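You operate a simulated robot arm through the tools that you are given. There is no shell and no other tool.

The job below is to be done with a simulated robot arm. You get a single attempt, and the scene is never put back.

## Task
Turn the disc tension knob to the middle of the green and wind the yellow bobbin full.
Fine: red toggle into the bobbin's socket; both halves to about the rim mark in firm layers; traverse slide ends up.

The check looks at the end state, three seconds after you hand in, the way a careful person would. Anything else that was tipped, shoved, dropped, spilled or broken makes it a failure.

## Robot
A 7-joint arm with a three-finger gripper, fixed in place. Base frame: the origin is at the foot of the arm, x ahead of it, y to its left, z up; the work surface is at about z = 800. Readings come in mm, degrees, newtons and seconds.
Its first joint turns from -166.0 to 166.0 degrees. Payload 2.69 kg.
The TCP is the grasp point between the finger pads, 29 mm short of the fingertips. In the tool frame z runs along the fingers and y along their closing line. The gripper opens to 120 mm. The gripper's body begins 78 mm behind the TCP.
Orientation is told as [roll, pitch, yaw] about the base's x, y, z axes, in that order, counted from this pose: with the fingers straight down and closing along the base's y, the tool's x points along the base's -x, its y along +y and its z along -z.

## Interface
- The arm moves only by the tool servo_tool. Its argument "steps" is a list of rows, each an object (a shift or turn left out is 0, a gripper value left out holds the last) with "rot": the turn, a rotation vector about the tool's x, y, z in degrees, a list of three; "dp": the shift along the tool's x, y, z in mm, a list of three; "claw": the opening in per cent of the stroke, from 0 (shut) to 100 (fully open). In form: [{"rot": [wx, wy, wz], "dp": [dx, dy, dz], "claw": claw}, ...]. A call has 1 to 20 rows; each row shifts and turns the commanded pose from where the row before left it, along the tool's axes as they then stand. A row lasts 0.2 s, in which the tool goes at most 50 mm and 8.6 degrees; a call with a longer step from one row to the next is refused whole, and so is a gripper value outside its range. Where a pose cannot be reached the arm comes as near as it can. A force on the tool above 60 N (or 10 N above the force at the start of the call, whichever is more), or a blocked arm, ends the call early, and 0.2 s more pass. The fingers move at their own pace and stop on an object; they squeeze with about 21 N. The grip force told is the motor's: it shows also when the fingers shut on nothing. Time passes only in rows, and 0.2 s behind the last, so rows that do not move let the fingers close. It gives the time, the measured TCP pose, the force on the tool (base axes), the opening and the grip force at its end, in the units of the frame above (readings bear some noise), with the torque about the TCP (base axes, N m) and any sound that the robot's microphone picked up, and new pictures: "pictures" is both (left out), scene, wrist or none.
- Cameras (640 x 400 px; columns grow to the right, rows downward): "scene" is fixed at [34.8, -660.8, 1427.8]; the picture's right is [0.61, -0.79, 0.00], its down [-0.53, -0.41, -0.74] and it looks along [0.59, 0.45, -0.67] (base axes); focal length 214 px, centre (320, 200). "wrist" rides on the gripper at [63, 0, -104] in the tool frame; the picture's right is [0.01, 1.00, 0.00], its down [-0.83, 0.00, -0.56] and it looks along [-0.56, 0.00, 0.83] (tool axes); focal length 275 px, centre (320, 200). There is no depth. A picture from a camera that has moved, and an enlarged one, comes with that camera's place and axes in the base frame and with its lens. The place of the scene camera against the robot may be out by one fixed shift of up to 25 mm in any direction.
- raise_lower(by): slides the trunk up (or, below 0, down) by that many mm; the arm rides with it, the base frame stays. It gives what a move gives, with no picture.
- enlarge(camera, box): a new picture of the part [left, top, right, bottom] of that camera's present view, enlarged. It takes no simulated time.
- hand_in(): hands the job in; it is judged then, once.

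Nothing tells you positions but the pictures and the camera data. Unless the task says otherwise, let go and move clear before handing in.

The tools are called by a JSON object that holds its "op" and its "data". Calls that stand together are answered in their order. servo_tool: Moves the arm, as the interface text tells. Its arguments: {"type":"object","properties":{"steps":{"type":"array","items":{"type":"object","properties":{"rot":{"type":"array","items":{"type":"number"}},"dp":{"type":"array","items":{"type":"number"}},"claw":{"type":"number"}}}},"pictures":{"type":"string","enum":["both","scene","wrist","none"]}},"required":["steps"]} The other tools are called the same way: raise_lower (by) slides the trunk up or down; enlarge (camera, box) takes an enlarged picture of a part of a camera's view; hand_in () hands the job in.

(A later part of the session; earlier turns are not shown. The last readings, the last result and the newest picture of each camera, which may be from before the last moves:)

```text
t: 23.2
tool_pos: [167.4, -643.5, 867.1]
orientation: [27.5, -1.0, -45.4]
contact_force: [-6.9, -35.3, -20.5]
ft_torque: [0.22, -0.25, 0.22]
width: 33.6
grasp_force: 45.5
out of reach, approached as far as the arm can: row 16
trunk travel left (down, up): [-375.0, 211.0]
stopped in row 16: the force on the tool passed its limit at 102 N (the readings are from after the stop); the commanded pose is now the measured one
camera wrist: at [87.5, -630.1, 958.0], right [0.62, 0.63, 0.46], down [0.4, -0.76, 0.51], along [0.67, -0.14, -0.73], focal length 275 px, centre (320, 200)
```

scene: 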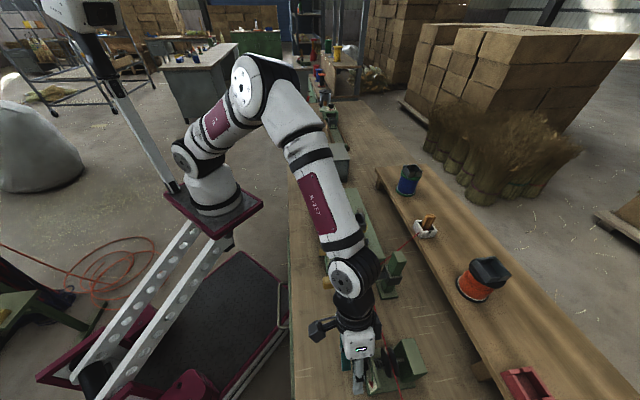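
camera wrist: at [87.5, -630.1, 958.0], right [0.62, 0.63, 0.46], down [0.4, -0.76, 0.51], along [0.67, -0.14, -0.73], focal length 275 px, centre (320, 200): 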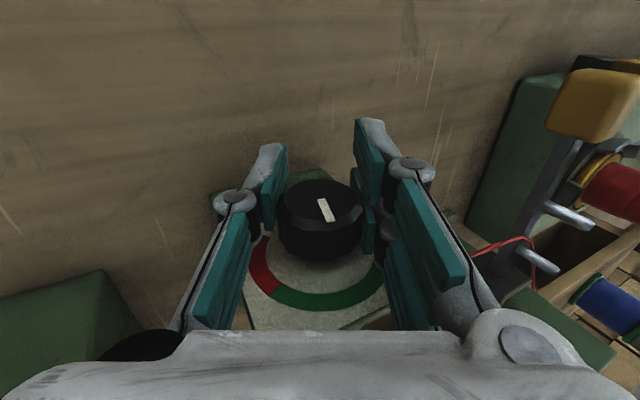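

The last row ran out of reach and the force spiked, so the turn ended at about +27 degrees. I'll open, swing upright and check the pointer and the unit.

{"op": "servo_tool", "data": {"steps": [{"claw": 60}, {"claw": 60}, {"rot": [0, 0, 0], "claw": 60}, {"rot": [8, 0, 0], "claw": 60}, {"rot": [8, 0, 0], "claw": 60}, {"rot": [8, 0, 0], "claw": 60}, {"rot": [3.5, 0, 0], "claw": 60}, {"claw": 60}], "pictures": "both"}}

{"op": "enlarge", "data": {"camera": "wrist", "box": [220, 120, 420, 300]}}

```text
t: 25.0
tool_pos: [169.9, -641.1, 869.5]
orientation: [0.2, -0.9, -45.5]
contact_force: [0.1, 0.7, 0.1]
ft_torque: [-0.01, -0.02, -0.02]
width: 72.0
grasp_force: 0.1
trunk travel left (down, up): [-375.0, 211.0]
camera wrist: at [121.8, -594.3, 972.5], right [0.71, 0.71, 0.0], down [0.58, -0.58, 0.57], along [0.4, -0.4, -0.82], focal length 275 px, centre (320, 200)
```

scene: 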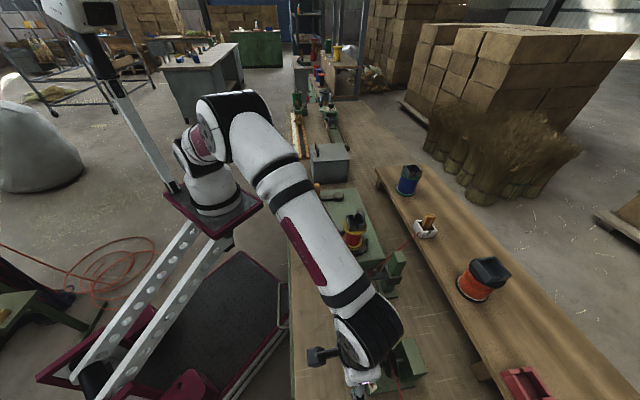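
wrist: 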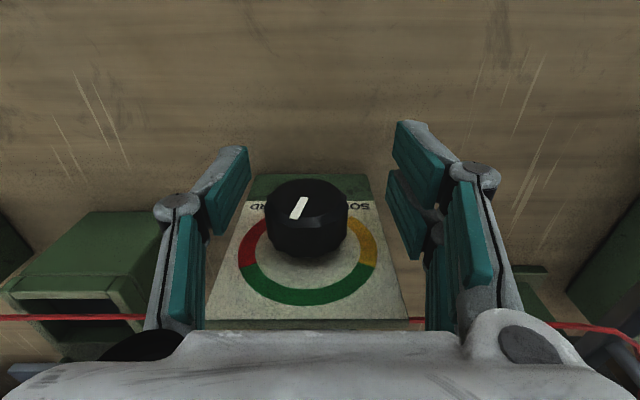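

```text
2.22 times, centred on (320, 210) of wrist
camera zoom: at [121.8, -594.3, 972.5], right [0.71, 0.71, 0.0], down [0.58, -0.58, 0.57], along [0.4, -0.4, -0.82], focal length 612 px, centre (320, 178)
```

zoom: 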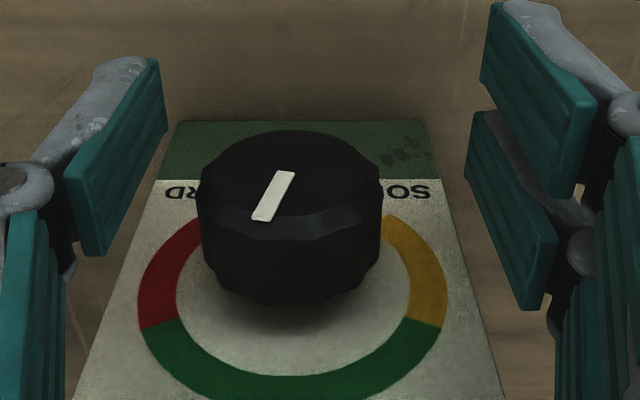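

The pointer has overshot about 14 degrees to the hard side of straight up; the unit itself hasn't moved. I'll recentre the tool, grip and turn back about 14 degrees.

{"op": "servo_tool", "data": {"steps": [{"dp": [-2, -5.5, 1.5], "claw": 60}, {"claw": 60}, {"claw": 0}, {"claw": 0}, {"claw": 0}, {"claw": 0}, {"rot": [5, 0, 0], "claw": 0}, {"rot": [5, 0, 0], "claw": 0}, {"rot": [4.5, 0, 0], "claw": 0}, {"claw": 0}, {"claw": 60}, {"claw": 60}, {"rot": [-7, 0, 0], "claw": 60}, {"rot": [-7.5, 0, 0], "claw": 60}, {"claw": 60}], "pictures": "wrist"}}

{"op": "enlarge", "data": {"camera": "wrist", "box": [220, 120, 420, 300]}}

```text
t: 28.2
tool_pos: [167.0, -646.6, 868.2]
orientation: [0.4, -0.8, -45.4]
contact_force: [0.0, -0.7, -0.1]
ft_torque: [-0.01, -0.01, 0.02]
width: 72.1
grasp_force: 0.2
trunk travel left (down, up): [-375.0, 211.0]
camera wrist: at [119.7, -599.4, 971.3], right [0.71, 0.71, 0.01], down [0.58, -0.59, 0.57], along [0.4, -0.4, -0.82], focal length 275 px, centre (320, 200)
```

wrist: 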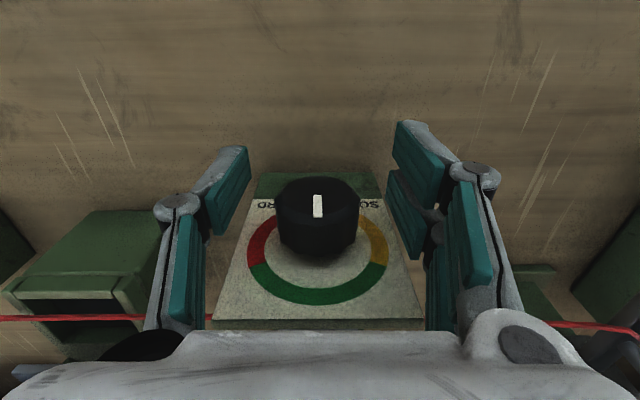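

```text
2.22 times, centred on (320, 210) of wrist
camera zoom: at [119.7, -599.4, 971.3], right [0.71, 0.71, 0.01], down [0.58, -0.59, 0.57], along [0.4, -0.4, -0.82], focal length 612 px, centre (320, 178)
```

zoom: 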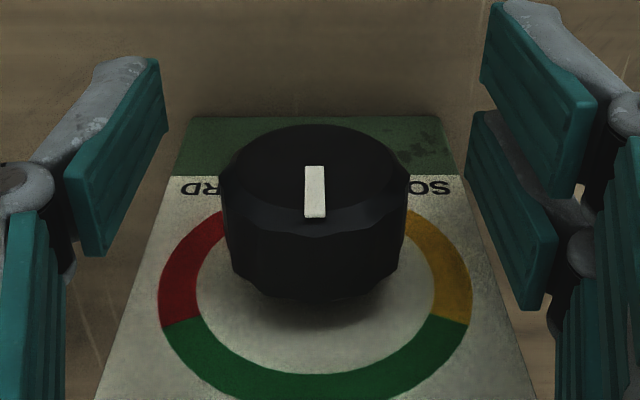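

The pointer now stands straight up, in the middle of the green. I'll rise clear and go look at the machine from the base side.

{"op": "servo_tool", "data": {"steps": [{"dp": [0, 0, -30], "claw": 60}, {"dp": [0, 0, -40], "claw": 60}, {"dp": [0, 0, -40], "claw": 60}, {"dp": [0, 0, -40], "claw": 60}, {"dp": [0, 40, -20], "claw": 60}, {"dp": [0, 45, 0], "claw": 60}, {"dp": [0, 45, 0], "claw": 60}, {"dp": [10, 45, 0], "claw": 60}, {"dp": [10, 45, 0], "claw": 60}, {"dp": [10, 45, 0], "claw": 60}, {"dp": [10, 30, 0], "claw": 60}, {"claw": 60}], "pictures": "both"}}

```text
t: 30.8
tool_pos: [344.8, -409.6, 1038.8]
orientation: [0.3, -0.8, -45.5]
contact_force: [0.0, -0.6, 0.3]
ft_torque: [0.01, 0.04, -0.01]
width: 72.1
grasp_force: 0.0
trunk travel left (down, up): [-375.0, 211.0]
camera wrist: at [298.0, -362.3, 1142.3], right [0.71, 0.71, 0.0], down [0.58, -0.59, 0.57], along [0.4, -0.4, -0.82], focal length 275 px, centre (320, 200)
```

scene: 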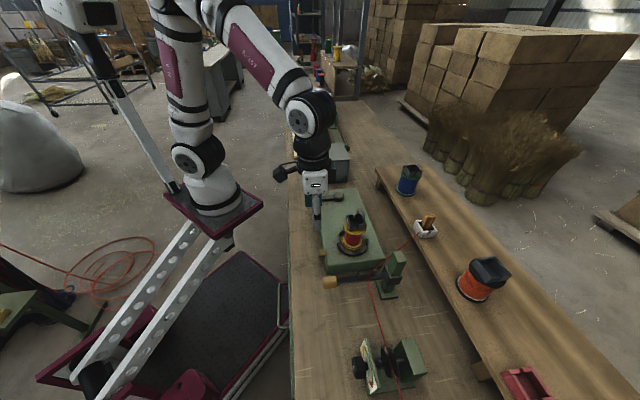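
wrist: 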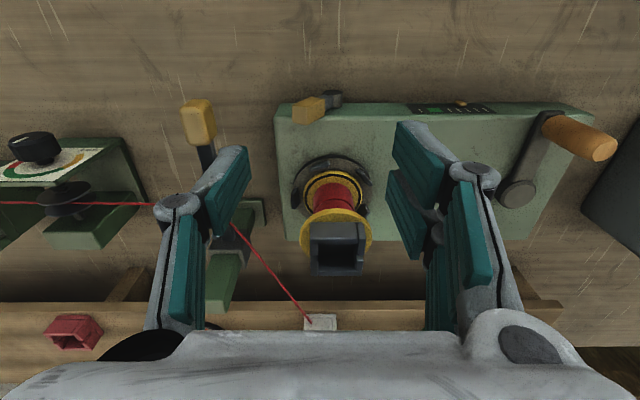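

{"op": "enlarge", "data": {"camera": "wrist", "box": [270, 80, 430, 180]}}

{"op": "enlarge", "data": {"camera": "wrist", "box": [400, 80, 640, 220]}}

{"op": "enlarge", "data": {"camera": "wrist", "box": [280, 140, 400, 290]}}

{"op": "enlarge", "data": {"camera": "scene", "box": [320, 200, 420, 300]}}

```text
4.00 times, centred on (350, 130) of wrist
camera zoom: at [298.0, -362.3, 1142.3], right [0.71, 0.71, 0.0], down [0.58, -0.59, 0.57], along [0.4, -0.4, -0.82], focal length 1101 px, centre (200, 480)
```

zoom: 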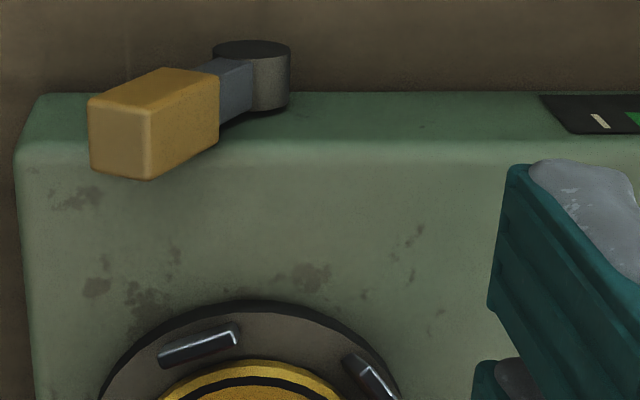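

```text
2.67 times, centred on (520, 150) of wrist
camera zoom: at [298.0, -362.3, 1142.3], right [0.71, 0.71, 0.0], down [0.58, -0.59, 0.57], along [0.4, -0.4, -0.82], focal length 734 px, centre (-213, 333)
```

zoom: 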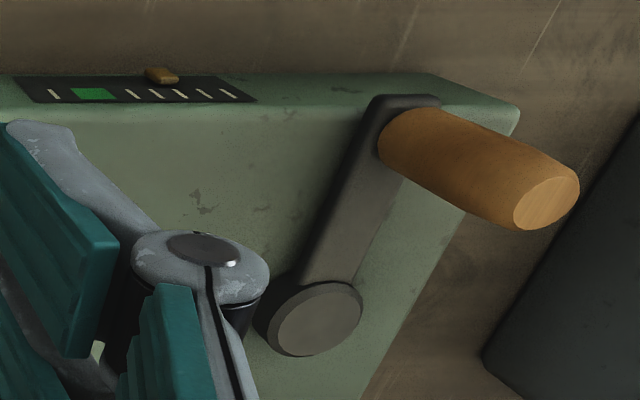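

```text
2.67 times, centred on (340, 215) of wrist
camera zoom: at [298.0, -362.3, 1142.3], right [0.71, 0.71, 0.0], down [0.58, -0.59, 0.57], along [0.4, -0.4, -0.82], focal length 734 px, centre (267, 160)
```

zoom: 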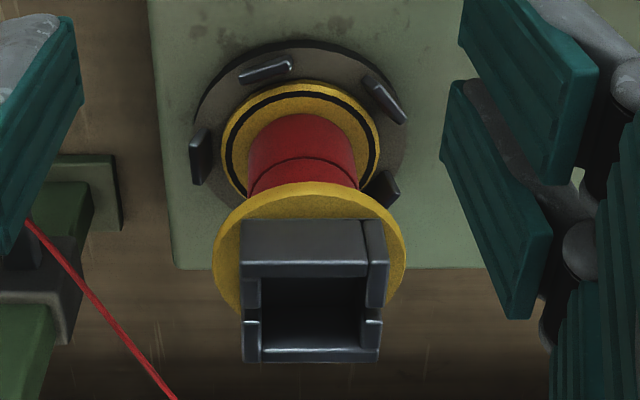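

```text
4.00 times, centred on (370, 250) of scene
camera zoom: at [34.8, -660.8, 1427.8], right [0.61, -0.79, 0.0], down [-0.53, -0.41, -0.74], along [0.59, 0.45, -0.67], focal length 858 px, centre (120, 0)
```

zoom: 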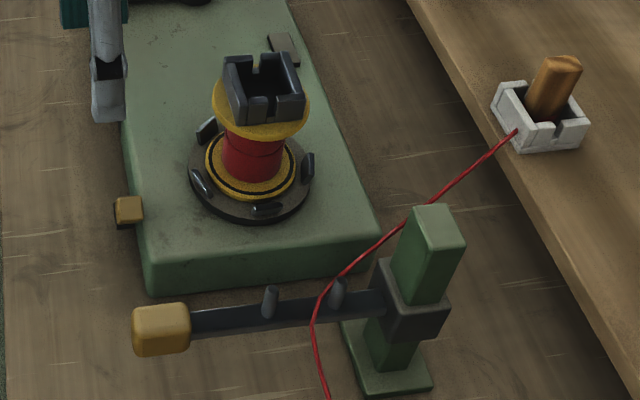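

There's a lever with a brass block on the near side of the machine and a gauge with a green segment and a brass pointer on its base-side face. I'll move over and tilt to read that gauge and see the crank.

{"op": "servo_tool", "data": {"steps": [{"dp": [10, 35, 0], "claw": 60}, {"dp": [10, 35, 0], "claw": 60}, {"dp": [10, 35, 0], "claw": 60}, {"rot": [0, -8, 0], "claw": 60}, {"rot": [0, -8, 0], "claw": 60}, {"rot": [0, -8, 0], "claw": 60}, {"claw": 60}], "pictures": "wrist"}}

{"op": "enlarge", "data": {"camera": "wrist", "box": [240, 80, 440, 230]}}

```text
t: 32.4
tool_pos: [400.1, -315.8, 1038.5]
orientation: [0.3, -24.9, -45.4]
contact_force: [0.6, -1.2, -0.2]
ft_torque: [-0.01, 0.0, 0.01]
width: 71.9
grasp_force: 0.0
trunk travel left (down, up): [-375.0, 211.0]
camera wrist: at [326.3, -241.6, 1106.6], right [0.71, 0.71, 0.0], down [0.37, -0.37, 0.85], along [0.6, -0.6, -0.52], focal length 275 px, centre (320, 200)
```

wrist: 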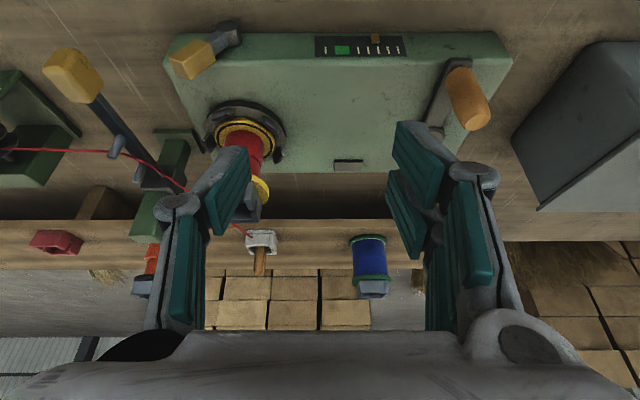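

```text
2.67 times, centred on (340, 155) of wrist
camera zoom: at [326.3, -241.6, 1106.6], right [0.71, 0.71, 0.0], down [0.37, -0.37, 0.85], along [0.6, -0.6, -0.52], focal length 734 px, centre (267, 320)
```

zoom: 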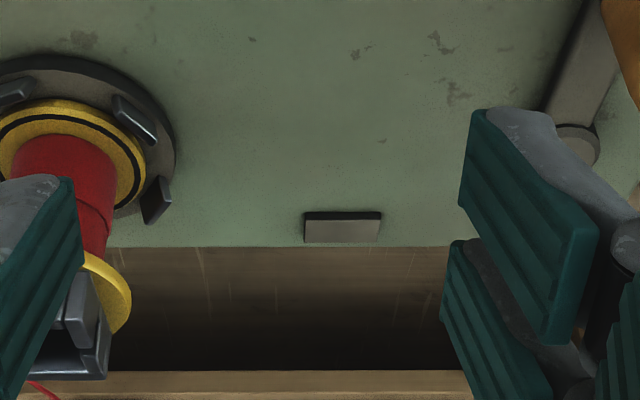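

{"op": "enlarge", "data": {"camera": "wrist", "box": [300, 20, 420, 80]}}

{"op": "enlarge", "data": {"camera": "wrist", "box": [150, 10, 270, 90]}}

{"op": "enlarge", "data": {"camera": "wrist", "box": [400, 40, 520, 140]}}

```text
5.33 times, centred on (360, 50) of wrist
camera zoom: at [326.3, -241.6, 1106.6], right [0.71, 0.71, 0.0], down [0.37, -0.37, 0.85], along [0.6, -0.6, -0.52], focal length 1468 px, centre (107, 1000)
```

zoom: 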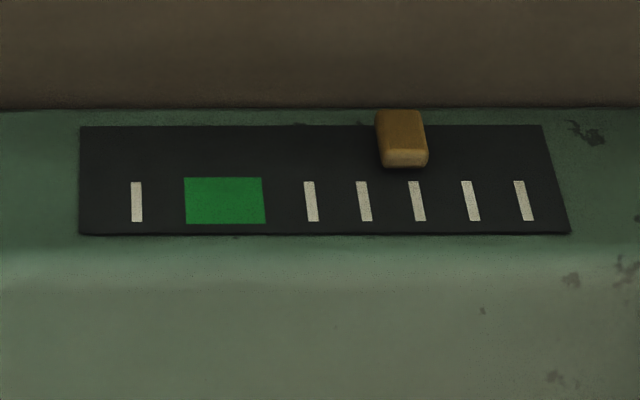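

```text
5.00 times, centred on (210, 50) of wrist
camera zoom: at [326.3, -241.6, 1106.6], right [0.71, 0.71, 0.0], down [0.37, -0.37, 0.85], along [0.6, -0.6, -0.52], focal length 1376 px, centre (870, 950)
```

zoom: 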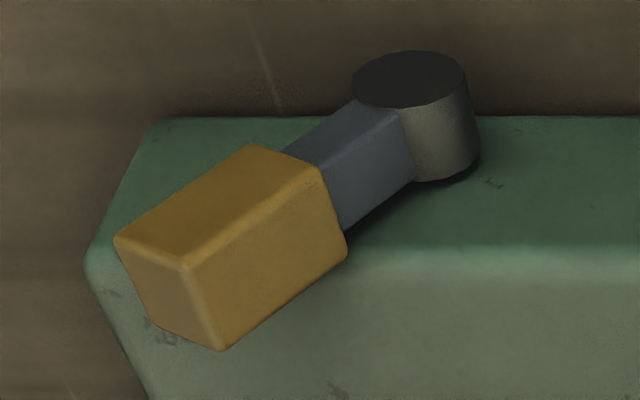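

```text
4.00 times, centred on (460, 90) of wrist
camera zoom: at [326.3, -241.6, 1106.6], right [0.71, 0.71, 0.0], down [0.37, -0.37, 0.85], along [0.6, -0.6, -0.52], focal length 1101 px, centre (-240, 640)
```

zoom: 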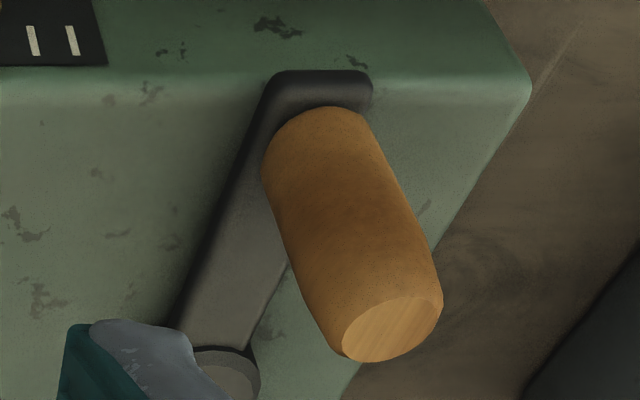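

The gauge has seven marks with a green block at the sixth; its pointer rests near the third, so it looks like a fill or turns indicator. The knob is done, so next I'll fetch the toggle: upright the hand and go above the white tray.

{"op": "servo_tool", "data": {"steps": [{"rot": [0, 8.3, 0], "dp": [0, 0, -15], "claw": 60}, {"rot": [0, 8.3, 0], "dp": [0, 0, -15], "claw": 60}, {"rot": [0, 8.3, 0], "dp": [0, 0, -15], "claw": 60}, {"dp": [-40, -13, 0], "claw": 60}, {"dp": [-40, -13, 0], "claw": 60}, {"dp": [-40, -13, 0], "claw": 60}, {"dp": [-40, -13, 0], "claw": 60}, {"dp": [-40, -13, 0], "claw": 60}, {"dp": [-40, -13, 0], "claw": 60}, {"dp": [-40, -13, 0], "claw": 60}, {"dp": [-40, -13, 0], "claw": 60}, {"dp": [-25, -6, 0], "claw": 60}, {"claw": 60}], "pictures": "wrist"}}

{"op": "enlarge", "data": {"camera": "wrist", "box": [220, 80, 420, 220]}}

```text
t: 35.2
tool_pos: [553.9, -629.5, 1079.9]
orientation: [0.4, 0.2, -45.4]
contact_force: [0.8, 0.0, -0.8]
ft_torque: [0.01, -0.01, -0.01]
width: 72.2
grasp_force: 0.1
trunk travel left (down, up): [-375.0, 211.0]
camera wrist: at [507.9, -584.7, 1183.8], right [0.71, 0.71, 0.01], down [0.59, -0.59, 0.55], along [0.39, -0.39, -0.83], focal length 275 px, centre (320, 200)
```

wrist: 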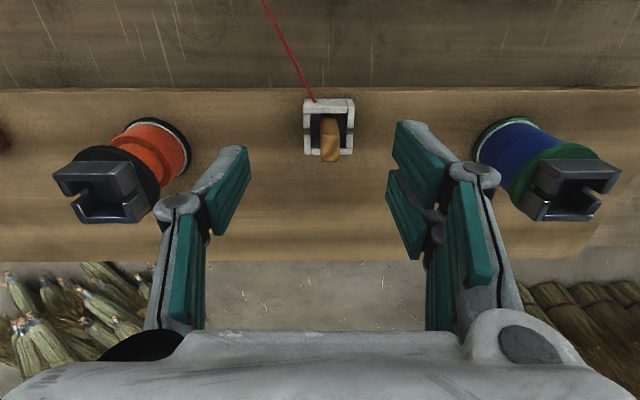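

```text
2.86 times, centred on (320, 150) of wrist
camera zoom: at [507.9, -584.7, 1183.8], right [0.71, 0.71, 0.01], down [0.59, -0.59, 0.55], along [0.39, -0.39, -0.83], focal length 786 px, centre (320, 343)
```

zoom: 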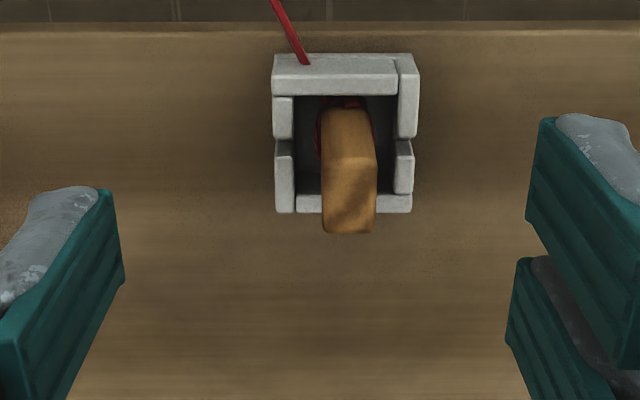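

The peg top is about 15 by 21 mm, centred near o=865, s=-45, z≈967, with the tray rim near z 912. I'll centre over it and drop to just above.

{"op": "servo_tool", "data": {"steps": [{"dp": [-28, 8.5, 0], "claw": 60}, {"dp": [0, 0, 30], "claw": 60}, {"dp": [0, 0, 35], "claw": 60}, {"claw": 60}], "pictures": "wrist"}}

{"op": "enlarge", "data": {"camera": "wrist", "box": [220, 100, 420, 240]}}

```text
t: 36.2
tool_pos: [581.0, -642.2, 1013.4]
orientation: [0.3, 0.1, -45.3]
contact_force: [0.5, 0.5, -0.1]
ft_torque: [-0.01, 0.0, 0.01]
width: 72.0
grasp_force: 0.2
trunk travel left (down, up): [-375.0, 211.0]
camera wrist: at [534.1, -596.3, 1118.6], right [0.71, 0.71, 0.01], down [0.59, -0.59, 0.55], along [0.39, -0.39, -0.83], focal length 275 px, centre (320, 200)
```

wrist: 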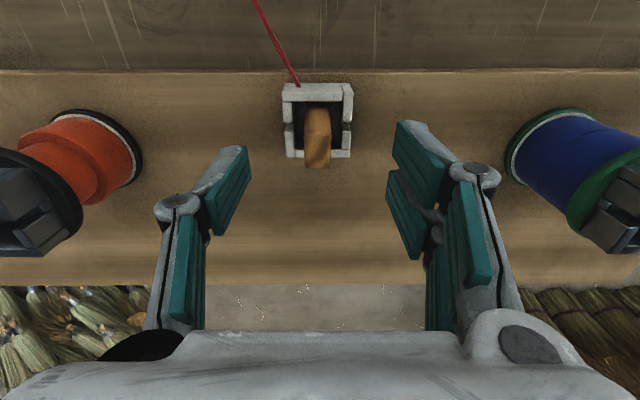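

```text
2.86 times, centred on (320, 170) of wrist
camera zoom: at [534.1, -596.3, 1118.6], right [0.71, 0.71, 0.01], down [0.59, -0.59, 0.55], along [0.39, -0.39, -0.83], focal length 786 px, centre (320, 286)
```

zoom: 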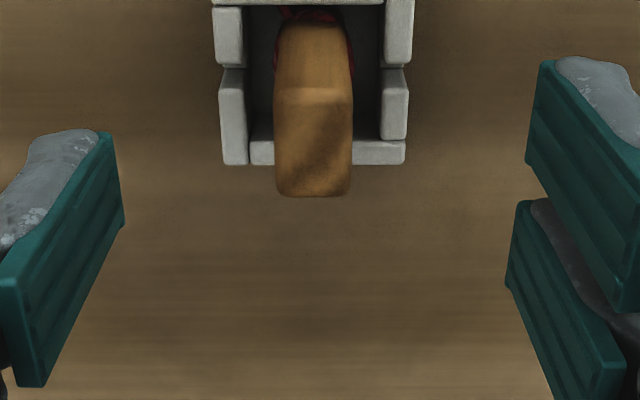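

Lined up over the peg within a millimetre or two. I'll go down to z≈957 and close on it.

{"op": "servo_tool", "data": {"steps": [{"dp": [0, -1.5, 20], "claw": 60}, {"dp": [0, 0, 20], "claw": 60}, {"dp": [0, 0, 16], "claw": 60}, {"claw": 60}, {"claw": 0}, {"claw": 0}, {"claw": 0}, {"claw": 0}, {"claw": 0}], "pictures": "both"}}

{"op": "enlarge", "data": {"camera": "wrist", "box": [220, 80, 420, 260]}}

{"op": "enlarge", "data": {"camera": "scene", "box": [390, 190, 470, 250]}}

```text
t: 38.2
tool_pos: [579.1, -641.9, 959.5]
orientation: [0.3, 0.1, -45.5]
contact_force: [0.2, -0.2, -1.0]
ft_torque: [0.0, 0.03, -0.01]
width: 15.1
grasp_force: 21.5
trunk travel left (down, up): [-375.0, 211.0]
camera wrist: at [533.2, -596.6, 1064.0], right [0.71, 0.71, 0.01], down [0.59, -0.59, 0.55], along [0.39, -0.39, -0.83], focal length 275 px, centre (320, 200)
```

scene: 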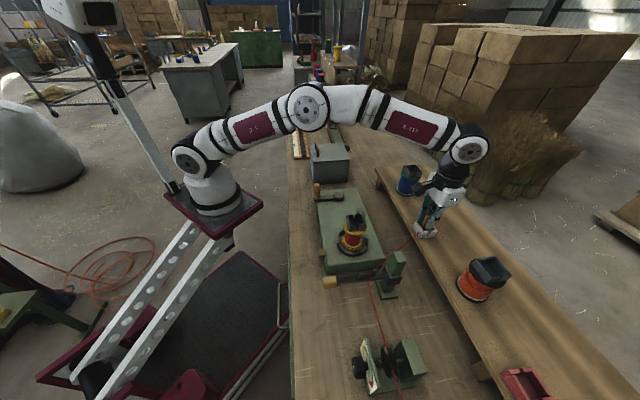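
wrist: 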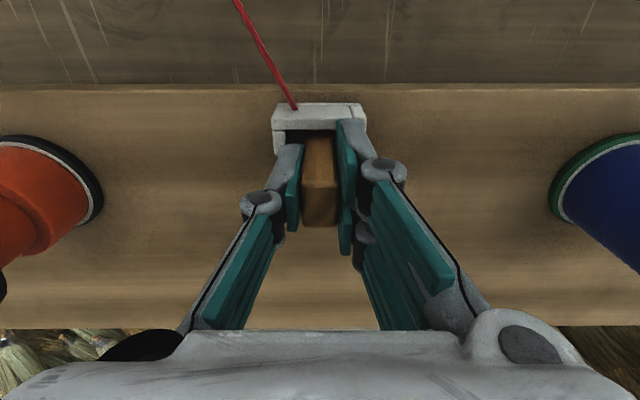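

```text
2.22 times, centred on (320, 170) of wrist
camera zoom: at [533.2, -596.6, 1064.0], right [0.71, 0.71, 0.01], down [0.59, -0.59, 0.55], along [0.39, -0.39, -0.83], focal length 612 px, centre (320, 267)
```

zoom: 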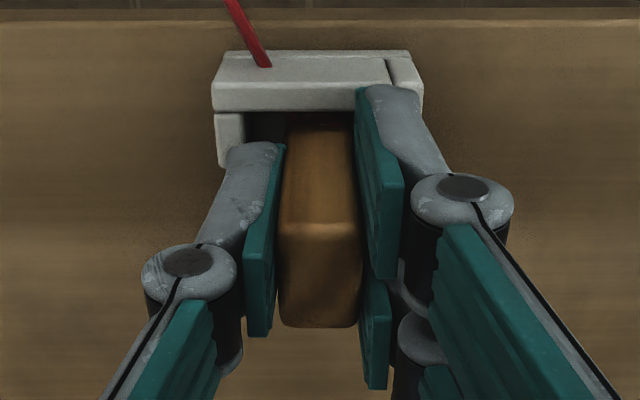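

```text
6.67 times, centred on (430, 220) of scene
camera zoom: at [34.8, -660.8, 1427.8], right [0.61, -0.79, 0.0], down [-0.53, -0.41, -0.74], along [0.59, 0.45, -0.67], focal length 1430 px, centre (-413, 67)
```

zoom: 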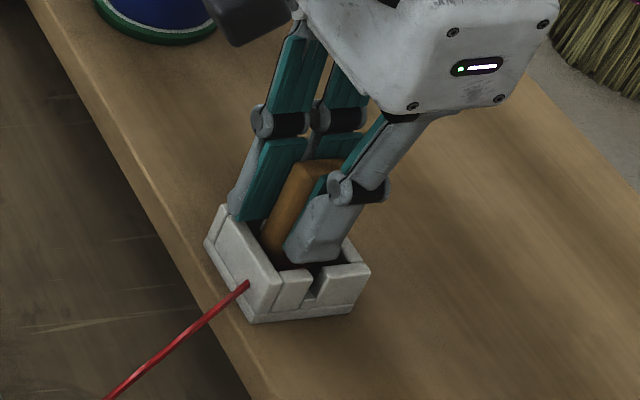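

The toggle is gripped at 15.1 mm. I'll lift it slowly straight out of the tray and check.

{"op": "servo_tool", "data": {"steps": [{"dp": [0, 0, -10], "claw": 0}, {"dp": [0, 0, -15], "claw": 0}, {"dp": [0, 0, -20], "claw": 0}, {"dp": [0, 0, -25], "claw": 0}, {"dp": [0, 0, -30], "claw": 0}, {"claw": 0}], "pictures": "both"}}

{"op": "enlarge", "data": {"camera": "wrist", "box": [220, 80, 420, 260]}}

{"op": "enlarge", "data": {"camera": "scene", "box": [380, 150, 500, 250]}}

```text
t: 39.6
tool_pos: [580.0, -640.8, 1058.6]
orientation: [0.2, 0.1, -45.3]
contact_force: [0.0, -0.5, 0.0]
ft_torque: [0.02, 0.02, 0.0]
width: 15.3
grasp_force: 20.7
trunk travel left (down, up): [-375.0, 211.0]
camera wrist: at [533.6, -596.5, 1163.3], right [0.71, 0.71, 0.01], down [0.59, -0.59, 0.55], along [0.39, -0.39, -0.83], focal length 275 px, centre (320, 200)
```

scene: 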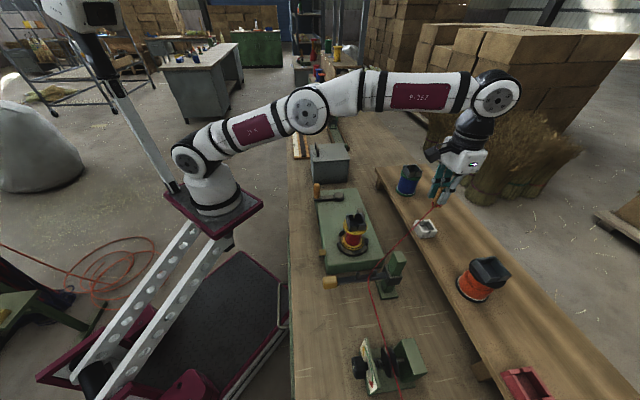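
wrist: 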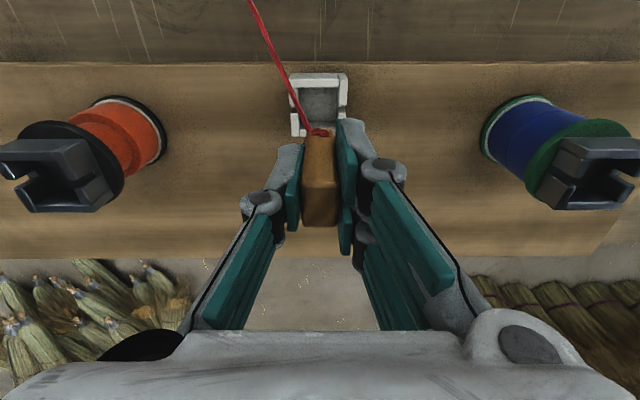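

```text
2.22 times, centred on (320, 170) of wrist
camera zoom: at [533.6, -596.5, 1163.3], right [0.71, 0.71, 0.01], down [0.59, -0.59, 0.55], along [0.39, -0.39, -0.83], focal length 612 px, centre (320, 267)
```

zoom: 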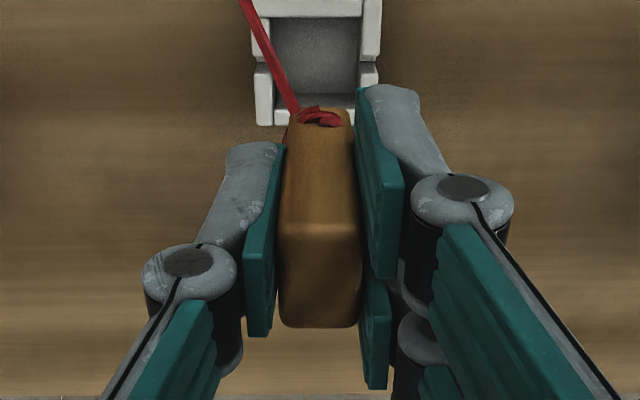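

```text
4.00 times, centred on (440, 200) of scene
camera zoom: at [34.8, -660.8, 1427.8], right [0.61, -0.79, 0.0], down [-0.53, -0.41, -0.74], along [0.59, 0.45, -0.67], focal length 858 px, centre (-160, 200)
```

zoom: 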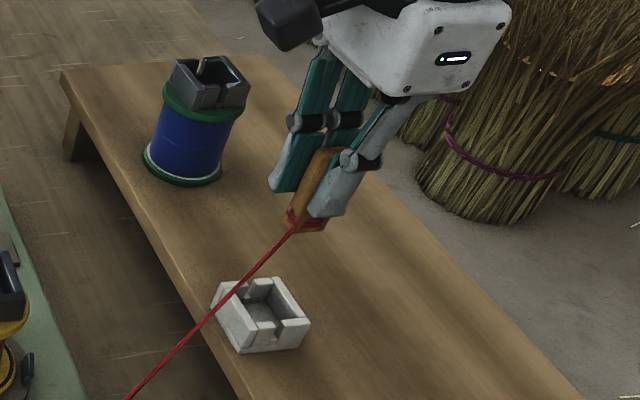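

The toggle is out, with its red cord wrap at the lower end, and the tray stayed put. I'll carry it above the bobbin's socket, which I place near o=649, s=-31, rim z≈969.

{"op": "servo_tool", "data": {"steps": [{"dp": [0, 0, -20], "claw": 0}, {"dp": [20, 0, -15], "claw": 0}, {"dp": [30, 2, 0], "claw": 0}, {"dp": [35, 2, 0], "claw": 0}, {"dp": [35, 2, 0], "claw": 0}, {"dp": [35, 3, 0], "claw": 0}, {"dp": [30, 2, 0], "claw": 0}, {"dp": [20, 2, 0], "claw": 0}, {"claw": 0}], "pictures": "both"}}

{"op": "enlarge", "data": {"camera": "wrist", "box": [220, 60, 420, 240]}}

{"op": "enlarge", "data": {"camera": "scene", "box": [310, 130, 430, 270]}}

```text
t: 41.6
tool_pos: [442.0, -487.4, 1095.7]
orientation: [0.2, 0.1, -45.4]
contact_force: [-0.7, -0.5, -0.7]
ft_torque: [0.01, 0.0, 0.0]
width: 15.1
grasp_force: 21.1
trunk travel left (down, up): [-375.0, 211.0]
camera wrist: at [396.6, -442.4, 1200.4], right [0.71, 0.71, 0.01], down [0.59, -0.59, 0.55], along [0.39, -0.39, -0.83], focal length 275 px, centre (320, 200)
```

scene: 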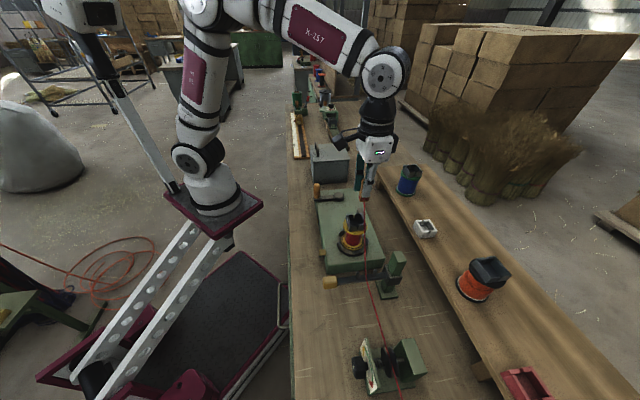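
wrist: 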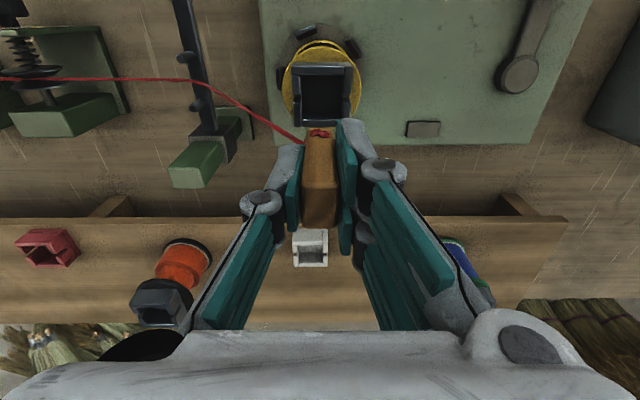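

```text
2.22 times, centred on (320, 150) of wrist
camera zoom: at [396.6, -442.4, 1200.4], right [0.71, 0.71, 0.01], down [0.59, -0.59, 0.55], along [0.39, -0.39, -0.83], focal length 612 px, centre (320, 311)
```

zoom: 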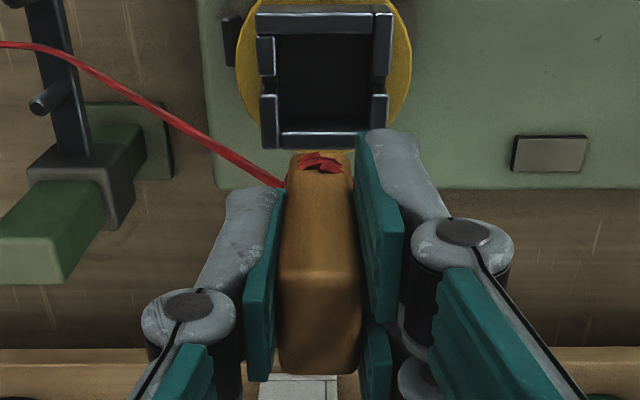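

```text
2.86 times, centred on (370, 200) of scene
camera zoom: at [34.8, -660.8, 1427.8], right [0.61, -0.79, 0.0], down [-0.53, -0.41, -0.74], along [0.59, 0.45, -0.67], focal length 613 px, centre (177, 200)
```

zoom: 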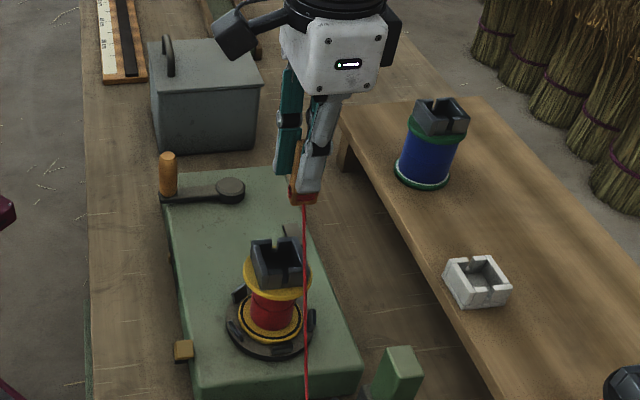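

The socket rim centre comes out at about o=646, s=-31, z=971 with a 34 mm opening. I'll shift 13 mm inward and lower to just above the rim, then check the fit.

{"op": "servo_tool", "data": {"steps": [{"dp": [13, 1.5, 0], "claw": 0}, {"dp": [0, 0, 15], "claw": 0}, {"dp": [0, 0, 15], "claw": 0}, {"claw": 0}], "pictures": "both"}}

{"op": "enlarge", "data": {"camera": "wrist", "box": [240, 60, 400, 240]}}

{"op": "enlarge", "data": {"camera": "scene", "box": [320, 160, 400, 260]}}

```text
t: 42.6
tool_pos: [434.7, -477.1, 1065.7]
orientation: [0.4, 0.1, -45.2]
contact_force: [-0.8, 0.6, -0.2]
ft_torque: [0.0, 0.0, 0.0]
width: 15.1
grasp_force: 21.0
trunk travel left (down, up): [-375.0, 211.0]
camera wrist: at [389.4, -432.3, 1169.5], right [0.71, 0.71, 0.01], down [0.59, -0.59, 0.55], along [0.39, -0.39, -0.83], focal length 275 px, centre (320, 200)
```

scene: 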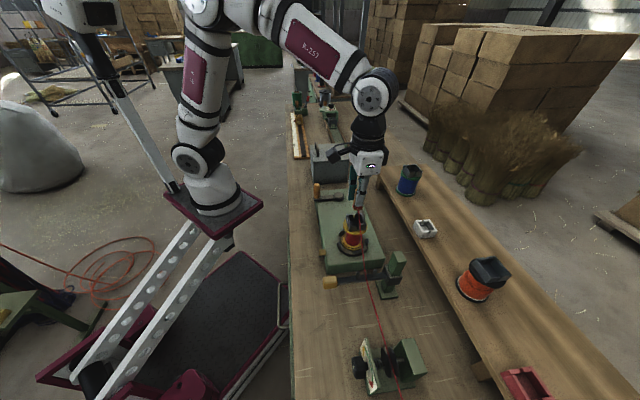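
wrist: 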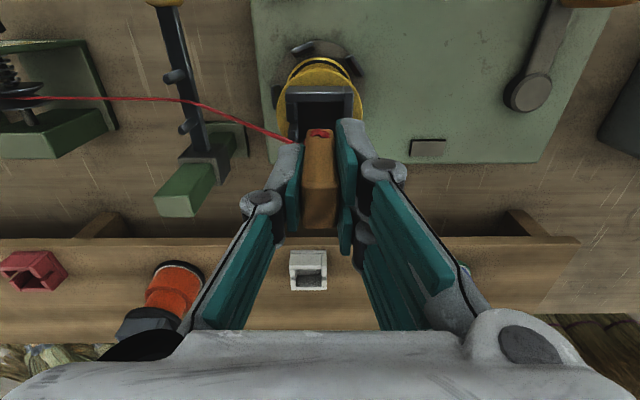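

```text
2.22 times, centred on (320, 150) of wrist
camera zoom: at [389.4, -432.3, 1169.5], right [0.71, 0.71, 0.01], down [0.59, -0.59, 0.55], along [0.39, -0.39, -0.83], focal length 612 px, centre (320, 311)
```

zoom: 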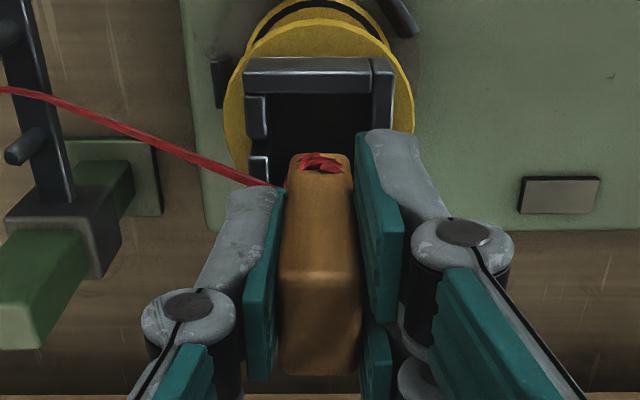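

```text
4.00 times, centred on (360, 210) of scene
camera zoom: at [34.8, -660.8, 1427.8], right [0.61, -0.79, 0.0], down [-0.53, -0.41, -0.74], along [0.59, 0.45, -0.67], focal length 858 px, centre (160, 160)
```

zoom: 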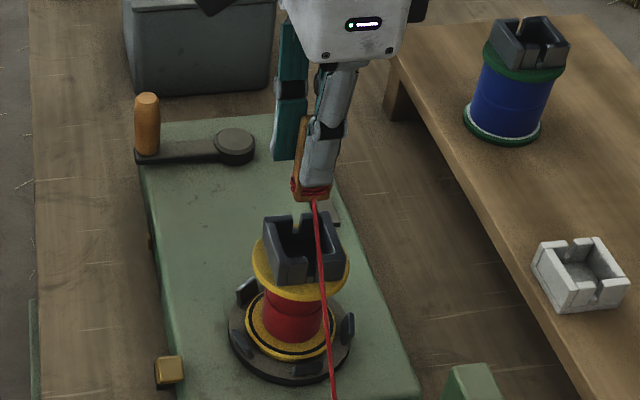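

Both views show the toggle lined up over the socket. I'll lower it gently in stages, watching the force.

{"op": "servo_tool", "data": {"steps": [{"dp": [0, 0, 8], "claw": 0}, {"dp": [0, 0, 8], "claw": 0}, {"dp": [0, 0, 7], "claw": 0}, {"dp": [0, 0, 7], "claw": 0}, {"claw": 0}], "pictures": "both"}}

{"op": "enlarge", "data": {"camera": "wrist", "box": [240, 60, 400, 240]}}

{"op": "enlarge", "data": {"camera": "scene", "box": [320, 160, 400, 260]}}

```text
t: 43.8
tool_pos: [435.3, -477.4, 1034.4]
orientation: [0.3, 0.1, -45.4]
contact_force: [0.2, 0.0, 0.0]
ft_torque: [-0.02, -0.01, -0.02]
width: 15.0
grasp_force: 21.0
trunk travel left (down, up): [-375.0, 211.0]
camera wrist: at [390.0, -431.8, 1138.4], right [0.71, 0.71, 0.01], down [0.59, -0.59, 0.55], along [0.39, -0.39, -0.83], focal length 275 px, centre (320, 200)
```

scene: 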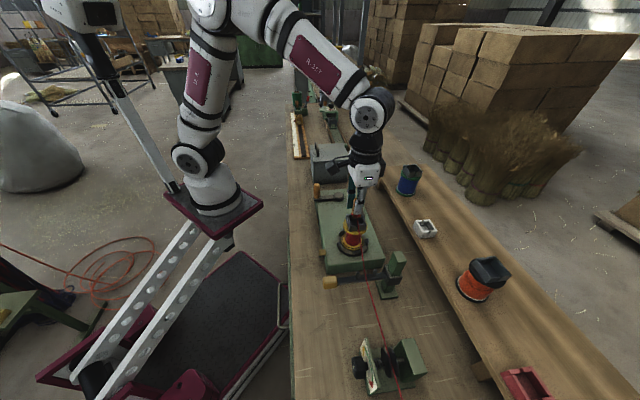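
wrist: 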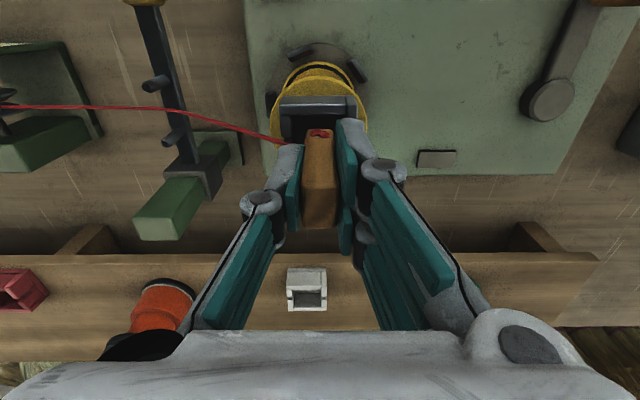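

```text
2.22 times, centred on (320, 150) of wrist
camera zoom: at [390.0, -431.8, 1138.4], right [0.71, 0.71, 0.01], down [0.59, -0.59, 0.55], along [0.39, -0.39, -0.83], focal length 612 px, centre (320, 311)
```

zoom: 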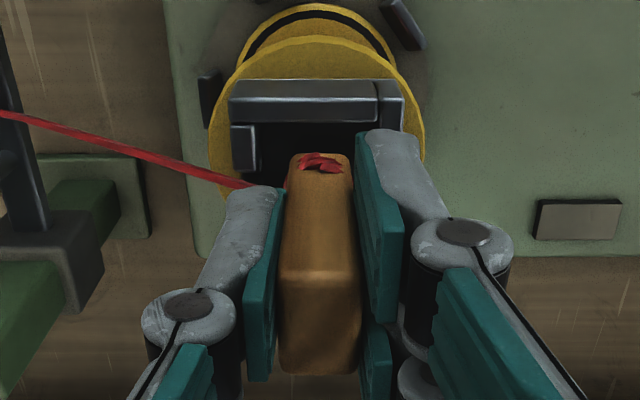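

```text
4.00 times, centred on (360, 210) of scene
camera zoom: at [34.8, -660.8, 1427.8], right [0.61, -0.79, 0.0], down [-0.53, -0.41, -0.74], along [0.59, 0.45, -0.67], focal length 858 px, centre (160, 160)
```

zoom: 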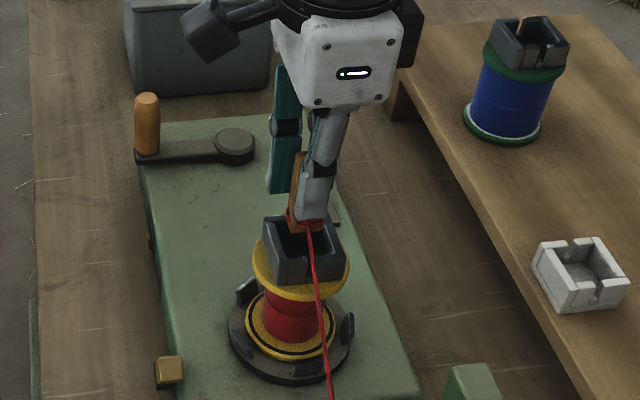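

Still no contact, the toggle's foot is just entering the socket. I'll continue down in small steps.

{"op": "servo_tool", "data": {"steps": [{"dp": [0, 0.5, 5], "claw": 0}, {"dp": [0, 0, 4], "claw": 0}, {"dp": [0, 0, 4], "claw": 0}, {"claw": 0}], "pictures": "both"}}

{"op": "enlarge", "data": {"camera": "wrist", "box": [240, 60, 400, 240]}}

{"op": "enlarge", "data": {"camera": "scene", "box": [330, 190, 380, 260]}}

```text
t: 44.8
tool_pos: [436.9, -478.2, 1023.8]
orientation: [0.3, 0.1, -45.5]
contact_force: [-0.4, 0.2, -0.2]
ft_torque: [-0.01, 0.0, -0.01]
width: 15.1
grasp_force: 21.1
trunk travel left (down, up): [-375.0, 211.0]
camera wrist: at [390.7, -432.0, 1126.5], right [0.71, 0.71, 0.01], down [0.59, -0.59, 0.55], along [0.39, -0.39, -0.83], focal length 275 px, centre (320, 200)
```

scene: 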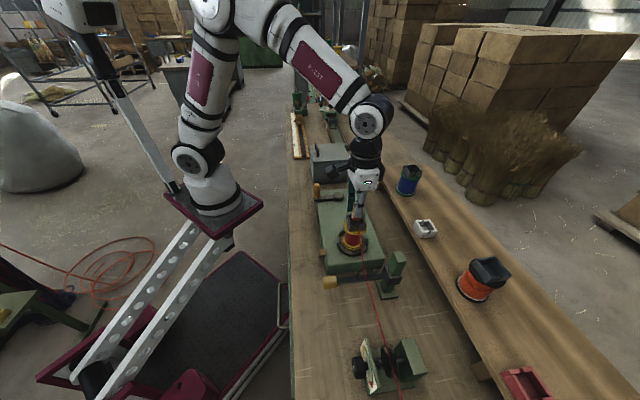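
wrist: 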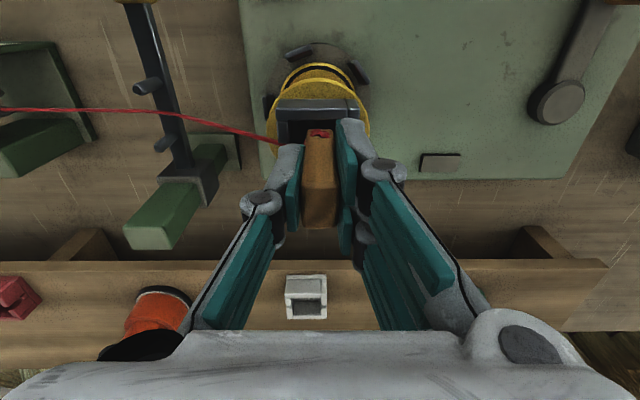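

```text
2.22 times, centred on (320, 150) of wrist
camera zoom: at [390.7, -432.0, 1126.5], right [0.71, 0.71, 0.01], down [0.59, -0.59, 0.55], along [0.39, -0.39, -0.83], focal length 612 px, centre (320, 311)
```

zoom: 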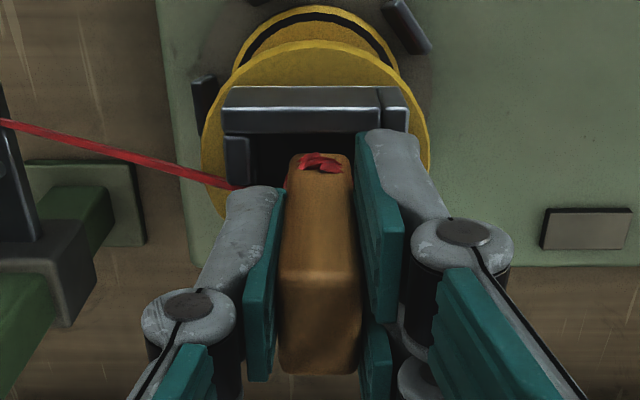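

```text
5.71 times, centred on (355, 225) of scene
camera zoom: at [34.8, -660.8, 1427.8], right [0.61, -0.79, 0.0], down [-0.53, -0.41, -0.74], along [0.59, 0.45, -0.67], focal length 1226 px, centre (120, 57)
```

zoom: 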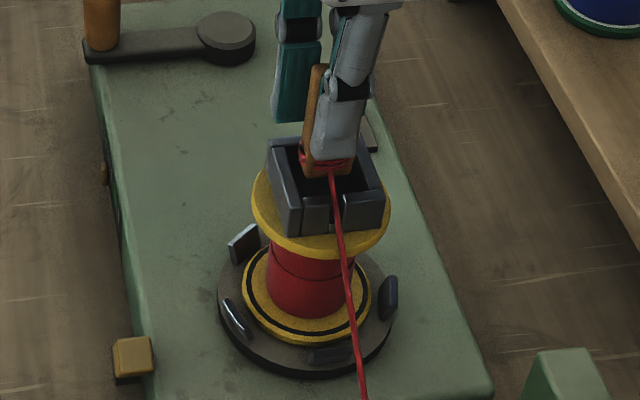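

Still free of contact, with the red foot inside the walls. A few more small steps down until it seats.

{"op": "servo_tool", "data": {"steps": [{"dp": [0, 0, 3], "claw": 0}, {"dp": [0, 0, 3], "claw": 0}, {"dp": [0, 0, 3], "claw": 0}, {"claw": 0}], "pictures": "none"}}

{"op": "enlarge", "data": {"camera": "scene", "box": [330, 190, 380, 260]}}

```text
t: 45.8
tool_pos: [437.4, -476.7, 1013.0]
orientation: [0.3, 0.1, -45.4]
contact_force: [-1.1, -0.5, 0.4]
ft_torque: [-0.02, -0.02, 0.02]
width: 15.4
grasp_force: 20.9
trunk travel left (down, up): [-375.0, 211.0]
```

```text
5.71 times, centred on (355, 225) of scene
camera zoom: at [34.8, -660.8, 1427.8], right [0.61, -0.79, 0.0], down [-0.53, -0.41, -0.74], along [0.59, 0.45, -0.67], focal length 1226 px, centre (120, 57)
```

zoom: 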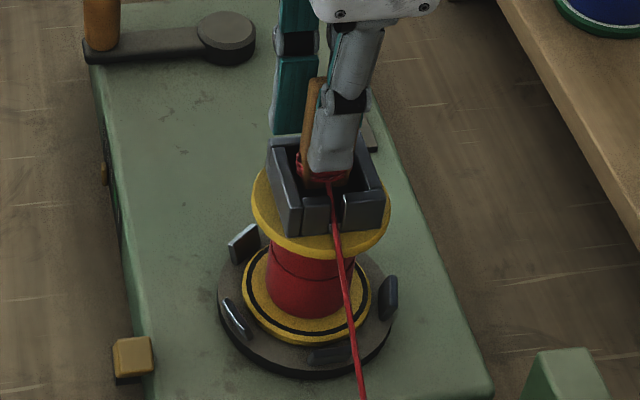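

{"op": "servo_tool", "data": {"steps": [{"dp": [0, 0, 2], "claw": 0}, {"dp": [0, 0, 2], "claw": 0}, {"claw": 0}], "pictures": "none"}}

{"op": "enlarge", "data": {"camera": "scene", "box": [330, 190, 380, 260]}}

{"op": "enlarge", "data": {"camera": "wrist", "box": [240, 60, 400, 240]}}

```text
t: 46.6
tool_pos: [437.4, -476.1, 1009.8]
orientation: [0.2, 0.1, -45.3]
contact_force: [-0.2, 0.2, -0.6]
ft_torque: [-0.03, 0.0, 0.0]
width: 15.2
grasp_force: 20.8
trunk travel left (down, up): [-375.0, 211.0]
```

```text
5.71 times, centred on (355, 225) of scene
camera zoom: at [34.8, -660.8, 1427.8], right [0.61, -0.79, 0.0], down [-0.53, -0.41, -0.74], along [0.59, 0.45, -0.67], focal length 1226 px, centre (120, 57)
```

zoom: 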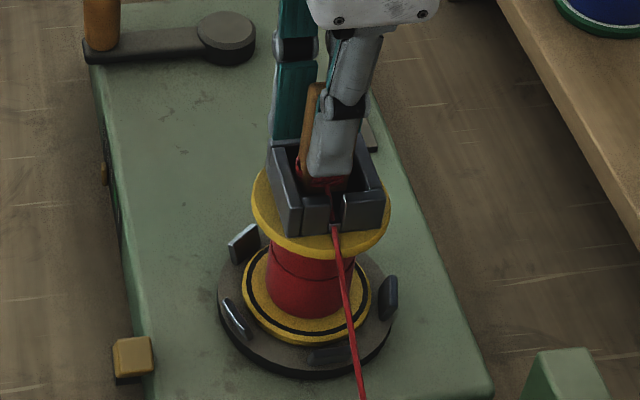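

```text
2.22 times, centred on (320, 150) of wrist
camera zoom: at [391.3, -431.4, 1114.0], right [0.71, 0.71, 0.01], down [0.59, -0.59, 0.55], along [0.39, -0.39, -0.83], focal length 612 px, centre (320, 311)
```

zoom: 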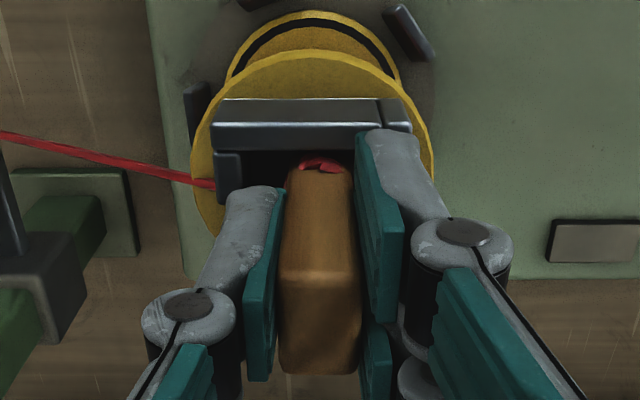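

{"op": "servo_tool", "data": {"steps": [{"dp": [0, -1, 2], "claw": 0}, {"dp": [0, 0, 2], "claw": 0}, {"claw": 0}], "pictures": "none"}}

{"op": "enlarge", "data": {"camera": "scene", "box": [330, 190, 380, 260]}}

{"op": "enlarge", "data": {"camera": "wrist", "box": [240, 60, 400, 240]}}

```text
t: 47.4
tool_pos: [436.6, -478.3, 1004.1]
orientation: [0.3, 0.1, -45.3]
contact_force: [-0.3, -0.1, -0.3]
ft_torque: [-0.01, 0.02, -0.03]
width: 14.8
grasp_force: 21.3
trunk travel left (down, up): [-375.0, 211.0]
```

```text
5.71 times, centred on (355, 225) of scene
camera zoom: at [34.8, -660.8, 1427.8], right [0.61, -0.79, 0.0], down [-0.53, -0.41, -0.74], along [0.59, 0.45, -0.67], focal length 1226 px, centre (120, 57)
```

zoom: 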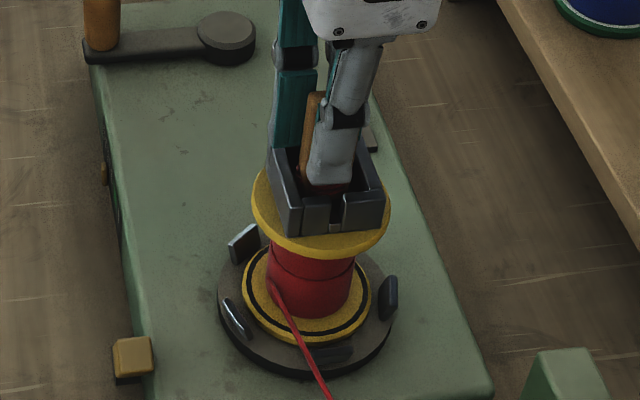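

```text
2.22 times, centred on (320, 150) of wrist
camera zoom: at [390.5, -432.2, 1109.3], right [0.71, 0.71, 0.01], down [0.59, -0.59, 0.55], along [0.39, -0.39, -0.83], focal length 612 px, centre (320, 311)
```

zoom: 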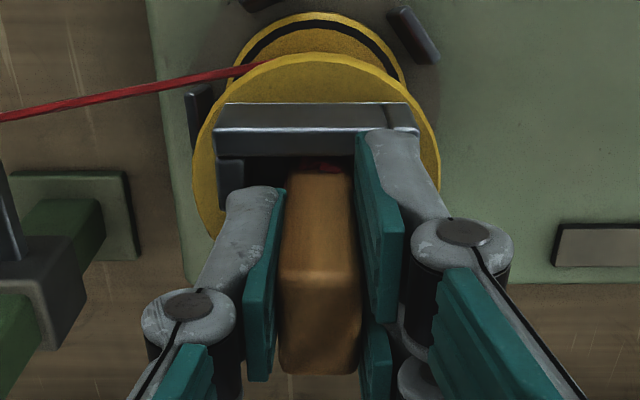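

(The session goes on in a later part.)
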